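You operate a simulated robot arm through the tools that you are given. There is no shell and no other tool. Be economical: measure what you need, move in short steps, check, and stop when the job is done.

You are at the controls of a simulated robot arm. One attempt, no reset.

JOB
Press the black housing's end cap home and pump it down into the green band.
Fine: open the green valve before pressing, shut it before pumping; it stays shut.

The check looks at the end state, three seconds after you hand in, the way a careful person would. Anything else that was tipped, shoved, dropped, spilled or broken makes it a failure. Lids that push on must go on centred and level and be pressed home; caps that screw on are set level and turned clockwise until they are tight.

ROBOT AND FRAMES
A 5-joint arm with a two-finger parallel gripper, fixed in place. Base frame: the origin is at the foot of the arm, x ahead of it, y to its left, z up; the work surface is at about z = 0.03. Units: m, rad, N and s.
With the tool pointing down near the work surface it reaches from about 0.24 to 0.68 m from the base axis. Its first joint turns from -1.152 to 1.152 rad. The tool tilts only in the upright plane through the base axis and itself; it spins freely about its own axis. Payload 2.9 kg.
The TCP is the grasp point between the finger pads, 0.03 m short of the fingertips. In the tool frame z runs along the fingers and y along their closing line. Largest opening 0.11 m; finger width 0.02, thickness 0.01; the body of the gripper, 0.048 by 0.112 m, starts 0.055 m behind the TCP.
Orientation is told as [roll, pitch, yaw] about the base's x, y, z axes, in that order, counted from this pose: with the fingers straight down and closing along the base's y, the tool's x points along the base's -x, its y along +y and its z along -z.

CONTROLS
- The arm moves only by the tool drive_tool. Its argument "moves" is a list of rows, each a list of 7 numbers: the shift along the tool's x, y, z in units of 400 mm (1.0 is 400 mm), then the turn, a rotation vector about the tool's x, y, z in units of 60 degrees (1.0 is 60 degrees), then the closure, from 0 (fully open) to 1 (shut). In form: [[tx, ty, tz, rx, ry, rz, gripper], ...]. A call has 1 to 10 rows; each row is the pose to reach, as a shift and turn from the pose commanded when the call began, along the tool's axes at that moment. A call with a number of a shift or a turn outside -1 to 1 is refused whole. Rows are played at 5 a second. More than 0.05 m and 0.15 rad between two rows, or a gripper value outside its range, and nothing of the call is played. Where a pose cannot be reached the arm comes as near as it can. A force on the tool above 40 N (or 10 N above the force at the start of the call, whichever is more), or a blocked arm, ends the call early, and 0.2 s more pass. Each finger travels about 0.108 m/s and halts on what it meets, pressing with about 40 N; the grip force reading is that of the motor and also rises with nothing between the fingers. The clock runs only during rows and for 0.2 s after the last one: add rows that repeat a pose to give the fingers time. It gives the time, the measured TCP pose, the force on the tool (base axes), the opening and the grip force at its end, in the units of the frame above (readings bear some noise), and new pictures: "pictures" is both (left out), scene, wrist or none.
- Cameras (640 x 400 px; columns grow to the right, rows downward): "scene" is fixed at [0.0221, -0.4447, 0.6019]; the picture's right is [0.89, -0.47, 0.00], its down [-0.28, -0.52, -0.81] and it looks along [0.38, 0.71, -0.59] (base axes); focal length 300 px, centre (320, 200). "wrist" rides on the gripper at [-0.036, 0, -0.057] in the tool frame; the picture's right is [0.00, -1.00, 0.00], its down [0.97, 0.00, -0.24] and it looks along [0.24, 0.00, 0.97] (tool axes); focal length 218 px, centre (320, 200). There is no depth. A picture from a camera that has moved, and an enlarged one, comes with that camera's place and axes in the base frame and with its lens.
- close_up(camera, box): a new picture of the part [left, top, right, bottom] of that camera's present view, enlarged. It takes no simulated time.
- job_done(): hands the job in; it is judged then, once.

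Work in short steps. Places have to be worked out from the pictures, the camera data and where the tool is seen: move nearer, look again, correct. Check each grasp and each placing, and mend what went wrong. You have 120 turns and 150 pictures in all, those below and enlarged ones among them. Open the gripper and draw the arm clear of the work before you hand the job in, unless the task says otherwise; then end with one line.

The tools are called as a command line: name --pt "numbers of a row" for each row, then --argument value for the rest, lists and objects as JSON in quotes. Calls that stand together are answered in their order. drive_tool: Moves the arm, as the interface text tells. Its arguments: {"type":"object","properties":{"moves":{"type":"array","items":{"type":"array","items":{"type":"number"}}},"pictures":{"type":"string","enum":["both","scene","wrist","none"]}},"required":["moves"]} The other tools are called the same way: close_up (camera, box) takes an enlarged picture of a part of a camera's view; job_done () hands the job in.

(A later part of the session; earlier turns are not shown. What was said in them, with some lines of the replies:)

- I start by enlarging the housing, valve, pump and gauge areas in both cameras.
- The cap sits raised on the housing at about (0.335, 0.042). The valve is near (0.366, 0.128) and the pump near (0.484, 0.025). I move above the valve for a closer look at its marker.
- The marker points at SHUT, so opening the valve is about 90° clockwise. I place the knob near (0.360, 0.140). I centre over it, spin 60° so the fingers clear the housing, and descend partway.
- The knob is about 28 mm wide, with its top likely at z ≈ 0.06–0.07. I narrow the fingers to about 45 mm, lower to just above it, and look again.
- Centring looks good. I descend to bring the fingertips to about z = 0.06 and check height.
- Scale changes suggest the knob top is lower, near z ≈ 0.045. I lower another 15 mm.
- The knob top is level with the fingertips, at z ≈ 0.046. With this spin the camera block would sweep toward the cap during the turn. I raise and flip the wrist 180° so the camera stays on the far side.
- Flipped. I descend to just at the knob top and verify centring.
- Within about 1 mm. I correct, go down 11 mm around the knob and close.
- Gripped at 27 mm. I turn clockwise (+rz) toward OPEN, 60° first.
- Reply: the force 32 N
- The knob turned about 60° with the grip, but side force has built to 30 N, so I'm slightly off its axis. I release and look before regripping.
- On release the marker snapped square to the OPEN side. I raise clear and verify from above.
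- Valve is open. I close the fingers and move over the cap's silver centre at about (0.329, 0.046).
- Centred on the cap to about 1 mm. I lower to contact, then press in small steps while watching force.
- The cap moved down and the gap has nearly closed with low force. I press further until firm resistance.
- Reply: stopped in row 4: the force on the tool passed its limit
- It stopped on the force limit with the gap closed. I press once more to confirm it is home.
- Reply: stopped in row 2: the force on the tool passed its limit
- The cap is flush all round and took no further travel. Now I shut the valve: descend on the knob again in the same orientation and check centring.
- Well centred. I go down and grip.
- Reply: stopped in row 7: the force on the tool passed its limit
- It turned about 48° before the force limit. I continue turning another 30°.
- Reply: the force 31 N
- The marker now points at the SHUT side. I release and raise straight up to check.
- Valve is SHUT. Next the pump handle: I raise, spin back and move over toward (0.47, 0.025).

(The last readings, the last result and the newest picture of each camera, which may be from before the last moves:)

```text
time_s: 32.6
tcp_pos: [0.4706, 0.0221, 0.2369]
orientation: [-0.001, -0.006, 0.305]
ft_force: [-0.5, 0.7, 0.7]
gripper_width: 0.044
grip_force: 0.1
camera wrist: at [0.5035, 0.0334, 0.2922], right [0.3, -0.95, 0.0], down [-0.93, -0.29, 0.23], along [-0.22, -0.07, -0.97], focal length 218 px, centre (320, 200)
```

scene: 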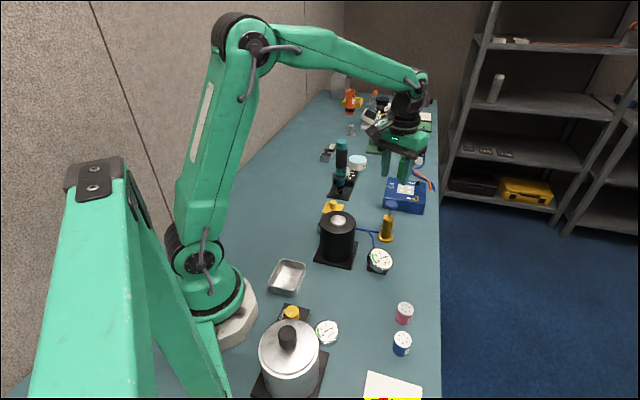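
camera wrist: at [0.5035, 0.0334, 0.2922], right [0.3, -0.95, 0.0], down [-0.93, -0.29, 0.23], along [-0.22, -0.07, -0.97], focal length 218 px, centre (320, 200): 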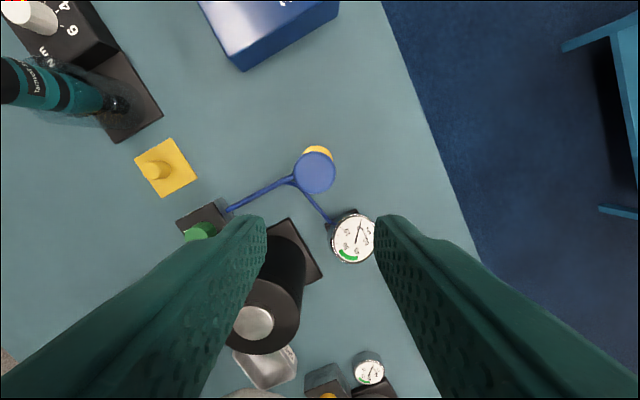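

The handle is about 33 mm wide near (0.485, 0.031), top z ≈ 0.12–0.13. I centre over it and come nearer with open fingers.

drive_tool --pt "-0.02 0.005 0.05 0 0 0 0.5" --pt "-0.0425 0.01 0.1 0 0 0 0.45" --pt "-0.0425 0.01 0.13 0 0 0 0.45" --pt "-0.0425 0.01 0.13 0 0 0 0.45" --pictures "both"

close_up --camera "scene" --box '[340, 160, 440, 260]'

close_up --camera "wrist" --box '[240, 140, 400, 260]'

```text
time_s: 33.6
tcp_pos: [0.4864, 0.033, 0.1859]
orientation: [0.0, -0.006, 0.307]
ft_force: [-0.2, -0.2, -0.7]
gripper_width: 0.0607
grip_force: 0.1
camera wrist: at [0.5191, 0.0424, 0.2418], right [0.3, -0.95, 0.0], down [-0.93, -0.29, 0.23], along [-0.22, -0.07, -0.97], focal length 218 px, centre (320, 200)
```

scene: 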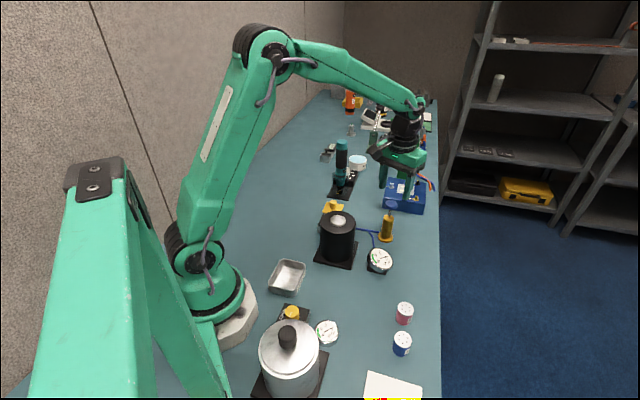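
wrist: 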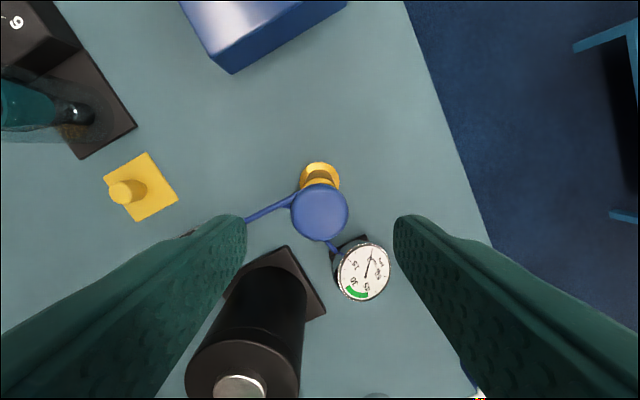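

```text
4.00 times, centred on (390, 210) of scene
camera zoom: at [0.0221, -0.4447, 0.6019], right [0.89, -0.47, 0.0], down [-0.28, -0.52, -0.81], along [0.38, 0.71, -0.59], focal length 1198 px, centre (40, 160)
```

zoom: 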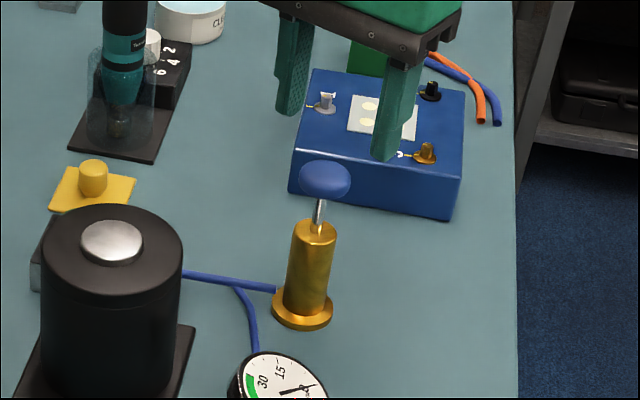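

```text
3.33 times, centred on (320, 200) of wrist
camera zoom: at [0.5191, 0.0424, 0.2418], right [0.3, -0.95, 0.0], down [-0.93, -0.29, 0.23], along [-0.22, -0.07, -0.97], focal length 728 px, centre (320, 200)
```

zoom: 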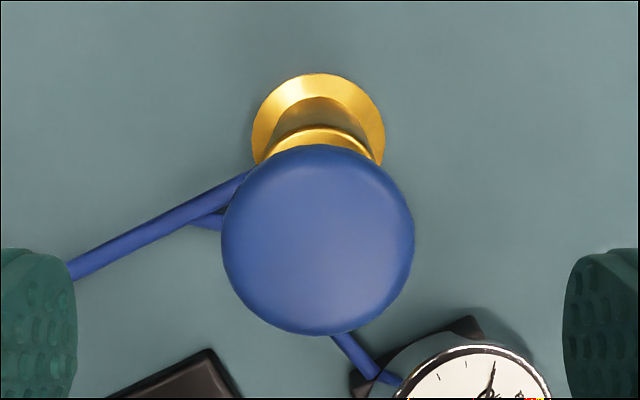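

Handle centre is about (0.481, 0.031), diameter ~36 mm, top z ≈ 0.105–0.11. I adjust and lower around it.

drive_tool --pt "0.006 0 0.06 0 0 0 0.45" --pt "0.012 0 0.12 0 0 0 0.45" --pt "0.012 0 0.15 0 0 0 0.45" --pt "0.012 0 0.15 0 0 0 0.45" --pictures "both"

close_up --camera "scene" --box '[340, 160, 440, 260]'

```text
time_s: 34.6
tcp_pos: [0.4835, 0.0304, 0.1244]
orientation: [-0.002, -0.007, 0.307]
ft_force: [0.6, 0.0, 0.0]
gripper_width: 0.0606
grip_force: 0.1
camera wrist: at [0.5156, 0.0406, 0.1809], right [0.3, -0.95, 0.0], down [-0.93, -0.29, 0.23], along [-0.22, -0.07, -0.97], focal length 218 px, centre (320, 200)
```

scene: 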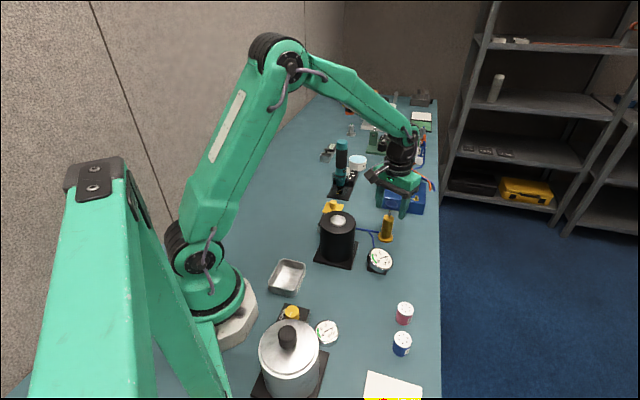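
wrist: 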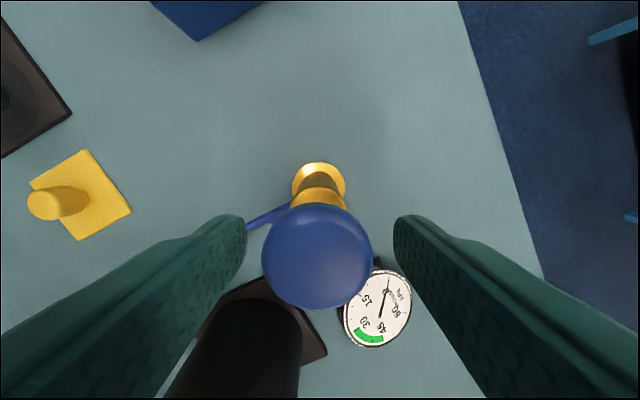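

```text
4.00 times, centred on (390, 210) of scene
camera zoom: at [0.0221, -0.4447, 0.6019], right [0.89, -0.47, 0.0], down [-0.28, -0.52, -0.81], along [0.38, 0.71, -0.59], focal length 1198 px, centre (40, 160)
```

zoom: 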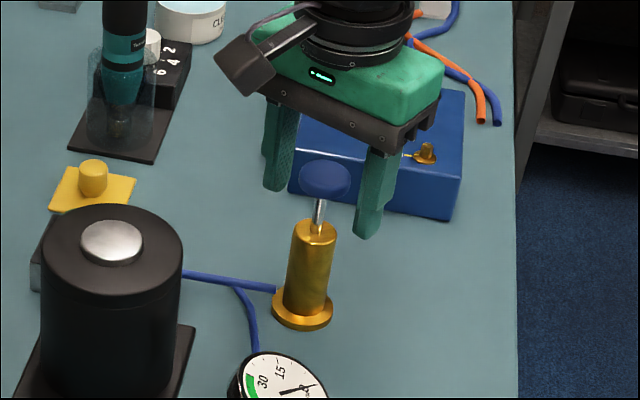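

Centred well; handle top z ≈ 0.115. I lower 12 mm and grip it.

drive_tool --pt "0 0 0.015 0 0 0 0.45" --pt "0 0 0.03 0 0 0 0.45" --pt "0 0 0.03 0 0 0 0.6" --pt "0 0 0.03 0 0 0 0.75" --pt "0 0 0.03 0 0 0 0.75" --pt "0 0 0.03 0 0 0 0.75" --pictures "none"

close_up --camera "scene" --box '[340, 180, 440, 280]'

```text
time_s: 36.0
tcp_pos: [0.4815, 0.0306, 0.111]
orientation: [-0.002, -0.009, 0.308]
ft_force: [-3.1, 11.2, 0.7]
gripper_width: 0.0327
grip_force: 45.0
```

```text
4.00 times, centred on (390, 230) of scene
camera zoom: at [0.0221, -0.4447, 0.6019], right [0.89, -0.47, 0.0], down [-0.28, -0.52, -0.81], along [0.38, 0.71, -0.59], focal length 1198 px, centre (40, 80)
```

zoom: 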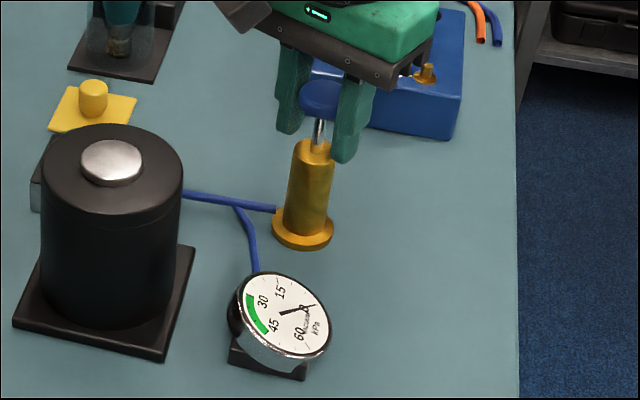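

The handle is gripped at 33 mm. I try a short downstroke and watch force and gauge.

drive_tool --pt "0 0 0.01 0 0 0 0.75" --pt "0 0 0.02 0 0 0 0.75" --pt "0 0 0.03 0 0 0 0.75" --pt "0 0 0.04 0 0 0 0.75" --pictures "none"

close_up --camera "scene" --box '[340, 180, 440, 280]'

```text
time_s: 37.0
tcp_pos: [0.4821, 0.0308, 0.0966]
orientation: [-0.001, -0.009, 0.307]
ft_force: [-2.2, 5.5, 4.9]
gripper_width: 0.0321
grip_force: 45.3
```

```text
4.00 times, centred on (390, 230) of scene
camera zoom: at [0.022, -0.4447, 0.6019], right [0.89, -0.47, 0.0], down [-0.28, -0.52, -0.81], along [0.38, 0.71, -0.59], focal length 1198 px, centre (40, 80)
```

zoom: 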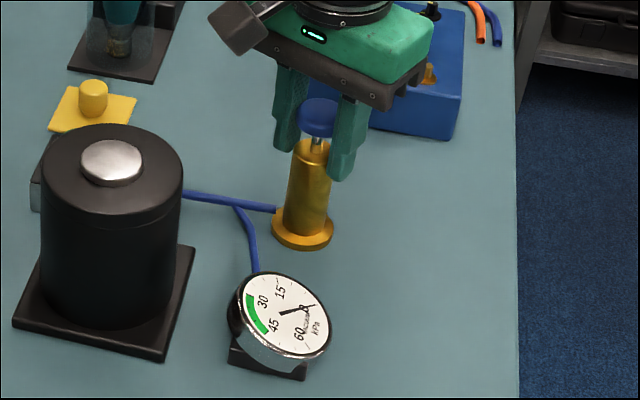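

The plunger moves down freely with no gauge change yet. I complete the downstroke.

drive_tool --pt "0 0 0.01 0 0 0 0.75" --pt "0 0 0.02 0 0 0 0.75" --pt "0 0 0.03 0 0 0 0.75" --pt "0 0 0.04 0 0 0 0.75" --pictures "none"

close_up --camera "scene" --box '[340, 180, 440, 280]'

```text
time_s: 38.0
tcp_pos: [0.4812, 0.0324, 0.0818]
orientation: [-0.001, -0.008, 0.306]
ft_force: [-1.1, -0.1, 17.2]
gripper_width: 0.0324
grip_force: 45.0
```

```text
4.00 times, centred on (390, 230) of scene
camera zoom: at [0.022, -0.4447, 0.6019], right [0.89, -0.47, 0.0], down [-0.28, -0.52, -0.81], along [0.38, 0.71, -0.59], focal length 1198 px, centre (40, 80)
```

zoom: 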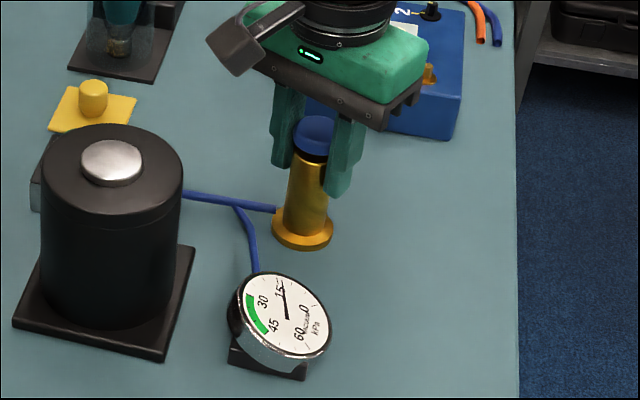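

The bottomed stroke took the gauge to about 13 kPa. I return the plunger to the top and stroke again.

drive_tool --pt "0 0 -0.02 0 0 0 0.75" --pt "0 0 -0.04 0 0 0 0.75" --pt "0 0 -0.06 0 0 0 0.75" --pt "0 0 -0.073 0 0 0 0.75" --pt "0 0 -0.073 0 0 0 0.75" --pictures "none"

close_up --camera "scene" --box '[340, 180, 440, 280]'

```text
time_s: 39.2
tcp_pos: [0.4818, 0.0305, 0.1099]
orientation: [-0.003, -0.009, 0.306]
ft_force: [10.1, 1.8, 2.1]
gripper_width: 0.0324
grip_force: 44.9
```

```text
4.00 times, centred on (390, 230) of scene
camera zoom: at [0.022, -0.4447, 0.6019], right [0.89, -0.47, 0.0], down [-0.28, -0.52, -0.81], along [0.38, 0.71, -0.59], focal length 1198 px, centre (40, 80)
```

zoom: 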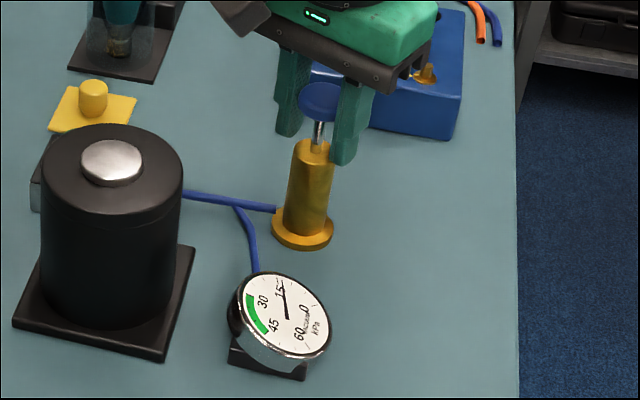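

The gauge holds at about 13. Second downstroke.

drive_tool --pt "0 0 0.02 0 0 0 0.75" --pt "0 0 0.04 0 0 0 0.75" --pt "0 0 0.06 0 0 0 0.75" --pt "0 0 0.073 0 0 0 0.75" --pt "0 0 0.075 0 0 0 0.75" --pictures "none"

close_up --camera "scene" --box '[340, 180, 440, 280]'

```text
time_s: 40.4
tcp_pos: [0.482, 0.0316, 0.0813]
orientation: [-0.003, -0.007, 0.307]
ft_force: [-5.6, 0.5, 26.5]
gripper_width: 0.0321
grip_force: 45.7
```

```text
4.00 times, centred on (390, 230) of scene
camera zoom: at [0.0219, -0.4447, 0.6019], right [0.89, -0.47, 0.0], down [-0.28, -0.52, -0.81], along [0.38, 0.71, -0.59], focal length 1198 px, centre (40, 80)
```

zoom: 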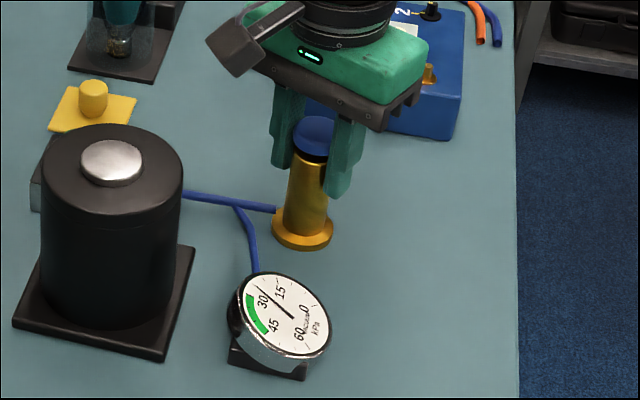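

Gauge is around 25. One more full stroke should land mid-band near 37.

drive_tool --pt "0 0 -0.02 0 0 0 0.75" --pt "0 0 -0.04 0 0 0 0.75" --pt "0 0 -0.06 0 0 0 0.75" --pt "0 0 -0.075 0 0 0 0.75" --pt "0 0 -0.075 0 0 0 0.75" --pictures "none"

drive_tool --pt "0 0 0.02 0 0 0 0.75" --pt "0 0 0.04 0 0 0 0.75" --pt "0 0 0.06 0 0 0 0.75" --pt "0 0 0.073 0 0 0 0.75" --pt "0 0 0.075 0 0 0 0.75" --pictures "none"

close_up --camera "scene" --box '[360, 235, 400, 275]'

```text
time_s: 41.6
tcp_pos: [0.4819, 0.0304, 0.1087]
orientation: [-0.003, -0.007, 0.308]
ft_force: [11.2, 4.1, 2.7]
gripper_width: 0.0326
grip_force: 44.9
```

```text
time_s: 42.8
tcp_pos: [0.481, 0.0313, 0.0805]
orientation: [-0.002, -0.01, 0.306]
ft_force: [3.2, -7.5, 18.6]
gripper_width: 0.0323
grip_force: 44.9
```

```text
10.00 times, centred on (380, 255) of scene
camera zoom: at [0.0219, -0.4447, 0.6019], right [0.89, -0.47, 0.0], down [-0.28, -0.52, -0.81], along [0.38, 0.71, -0.59], focal length 2996 px, centre (-280, -350)
```

zoom: 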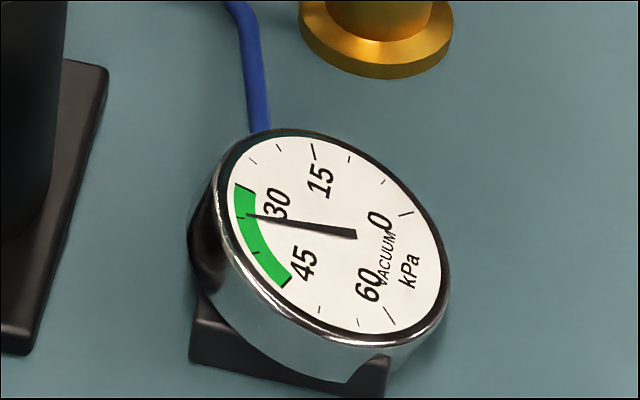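

The needle is inside the green band, at about 35–36. I release the handle, rise and back off.

drive_tool --pt "0 0 0 0 0 0 0.6" --pt "0 0 0 0 0 0 0.4" --pt "0 0 0 0 0 0 0.4" --pt "0 0 -0.08 0 0 0 0.4" --pt "0 0 -0.18 0 0 0 0.4" --pt "0 0 -0.3 0 0 0 0.2" --pt "0 0 -0.42 0 0 0 0" --pt "0 0 -0.5 0 0 0 0" --pt "0 0 -0.5 0 0 0 0" --pictures "both"

close_up --camera "scene" --box '[300, 180, 420, 280]'

close_up --camera "scene" --box '[360, 235, 400, 275]'

```text
time_s: 44.8
tcp_pos: [0.4812, 0.0326, 0.2817]
orientation: [-0.002, -0.008, 0.306]
ft_force: [-0.7, 0.2, 0.0]
gripper_width: 0.1101
grip_force: 0.1
camera wrist: at [0.514, 0.0423, 0.3386], right [0.3, -0.95, 0.0], down [-0.93, -0.29, 0.23], along [-0.22, -0.07, -0.97], focal length 218 px, centre (320, 200)
```

scene: 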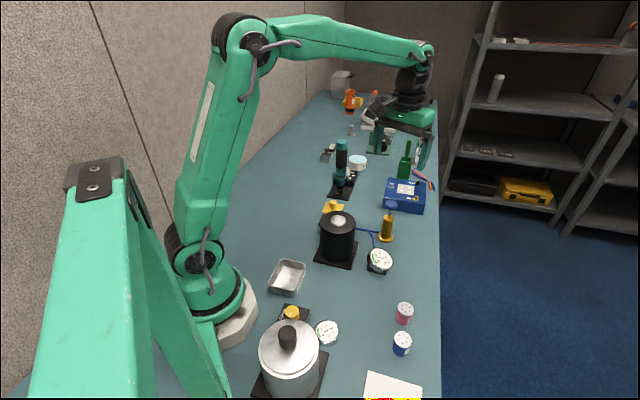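
wrist: 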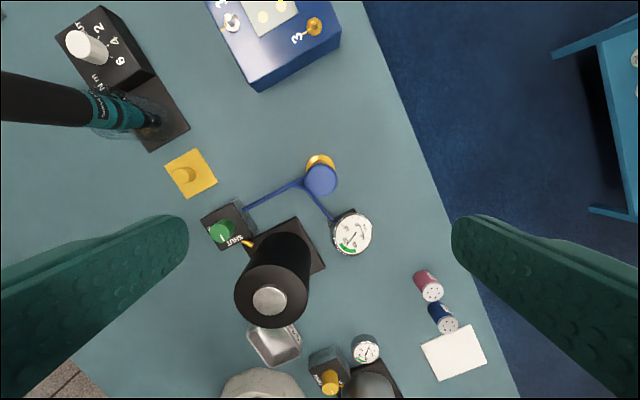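

```text
4.00 times, centred on (360, 230) of scene
camera zoom: at [0.022, -0.4447, 0.6019], right [0.89, -0.47, 0.0], down [-0.28, -0.52, -0.81], along [0.38, 0.71, -0.59], focal length 1198 px, centre (160, 80)
```

zoom: 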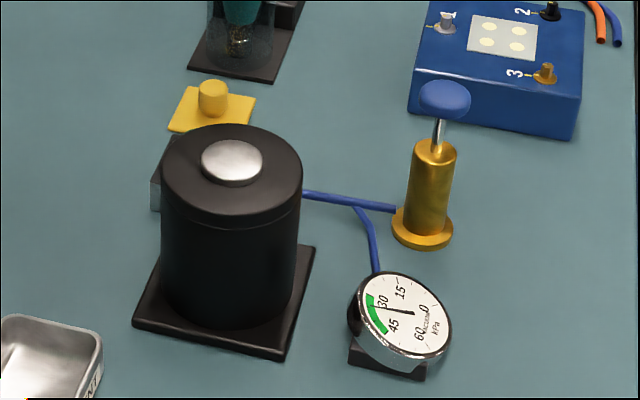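

```text
10.00 times, centred on (380, 255) of scene
camera zoom: at [0.022, -0.4447, 0.6019], right [0.89, -0.47, 0.0], down [-0.28, -0.52, -0.81], along [0.38, 0.71, -0.59], focal length 2996 px, centre (-280, -350)
```

zoom: 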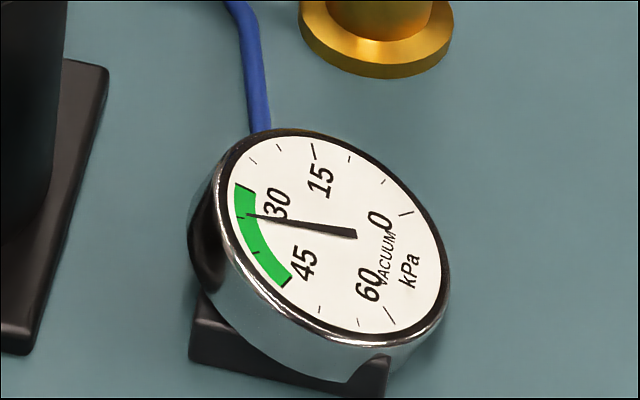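

The reading holds and the handle sprang back untouched. I wait two seconds to check for leaks and confirm the valve marker.

drive_tool --pt "0 0 -0.05 0 0 0 0" --pt "0 0 -0.1 0 0 0 0" --pt "0 0 -0.1 0 0 0 0" --pt "0 0 -0.1 0 0 0 0" --pt "0 0 -0.1 0 0 0 0" --pt "0 0 -0.1 0 0 0 0" --pt "0 0 -0.1 0 0 0 0" --pt "0 0 -0.1 0 0 0 0" --pt "0 0 -0.1 0 0 0 0" --pt "0 0 -0.1 0 0 0 0" --pictures "none"

close_up --camera "wrist" --box '[190, 150, 390, 300]'

close_up --camera "scene" --box '[360, 235, 400, 275]'

```text
time_s: 47.0
tcp_pos: [0.478, 0.0306, 0.321]
orientation: [-0.002, -0.006, 0.308]
ft_force: [0.2, 0.3, -0.5]
gripper_width: 0.1098
grip_force: 0.0
```

```text
2.67 times, centred on (290, 225) of wrist
camera zoom: at [0.5122, 0.0415, 0.3775], right [0.3, -0.95, 0.0], down [-0.93, -0.29, 0.23], along [-0.22, -0.07, -0.97], focal length 582 px, centre (400, 133)
```

zoom: 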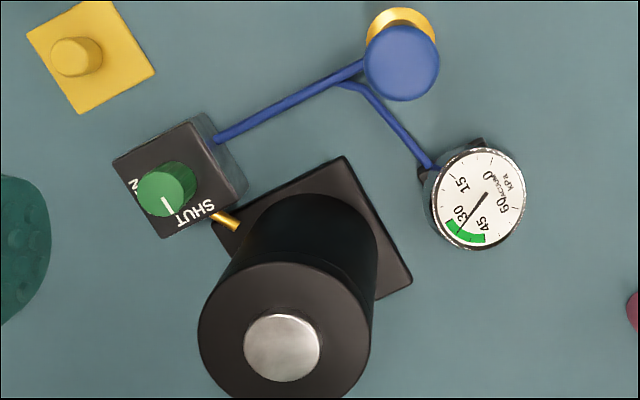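

```text
10.00 times, centred on (380, 255) of scene
camera zoom: at [0.0221, -0.4447, 0.6019], right [0.89, -0.47, 0.0], down [-0.28, -0.52, -0.81], along [0.38, 0.71, -0.59], focal length 2996 px, centre (-280, -350)
```

zoom: 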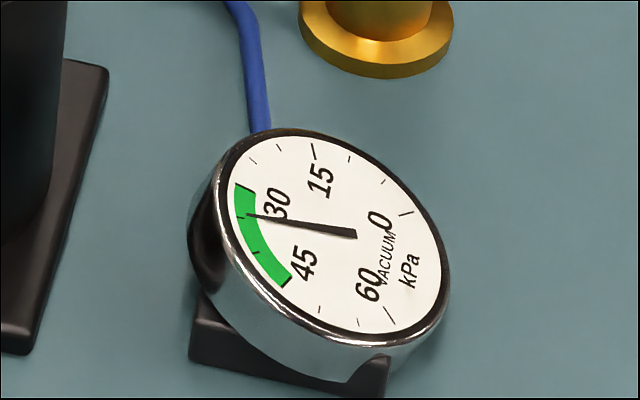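

The marker looks slightly off here, so I enlarge the valve.

close_up --camera "wrist" --box '[220, 180, 290, 245]'

```text
6.15 times, centred on (255, 212) of wrist
camera zoom: at [0.5122, 0.0415, 0.3775], right [0.3, -0.95, 0.0], down [-0.93, -0.29, 0.23], along [-0.22, -0.07, -0.97], focal length 1343 px, centre (720, 123)
```

zoom: 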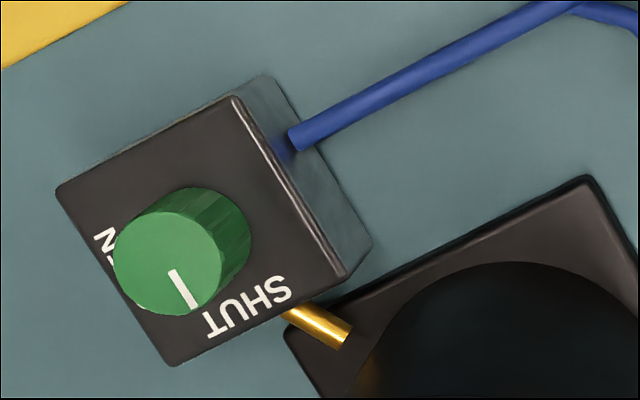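

The marker is square to SHUT, the gauge is steady in the green band, the cap is flush, and the arm is clear. I hand in.

job_done

```text
The job is handed in.
```

The black housing's end cap is pressed home flush, the green valve was opened before pressing and shut again before pumping, and the gauge holds steady at about 35 kPa in the green band.
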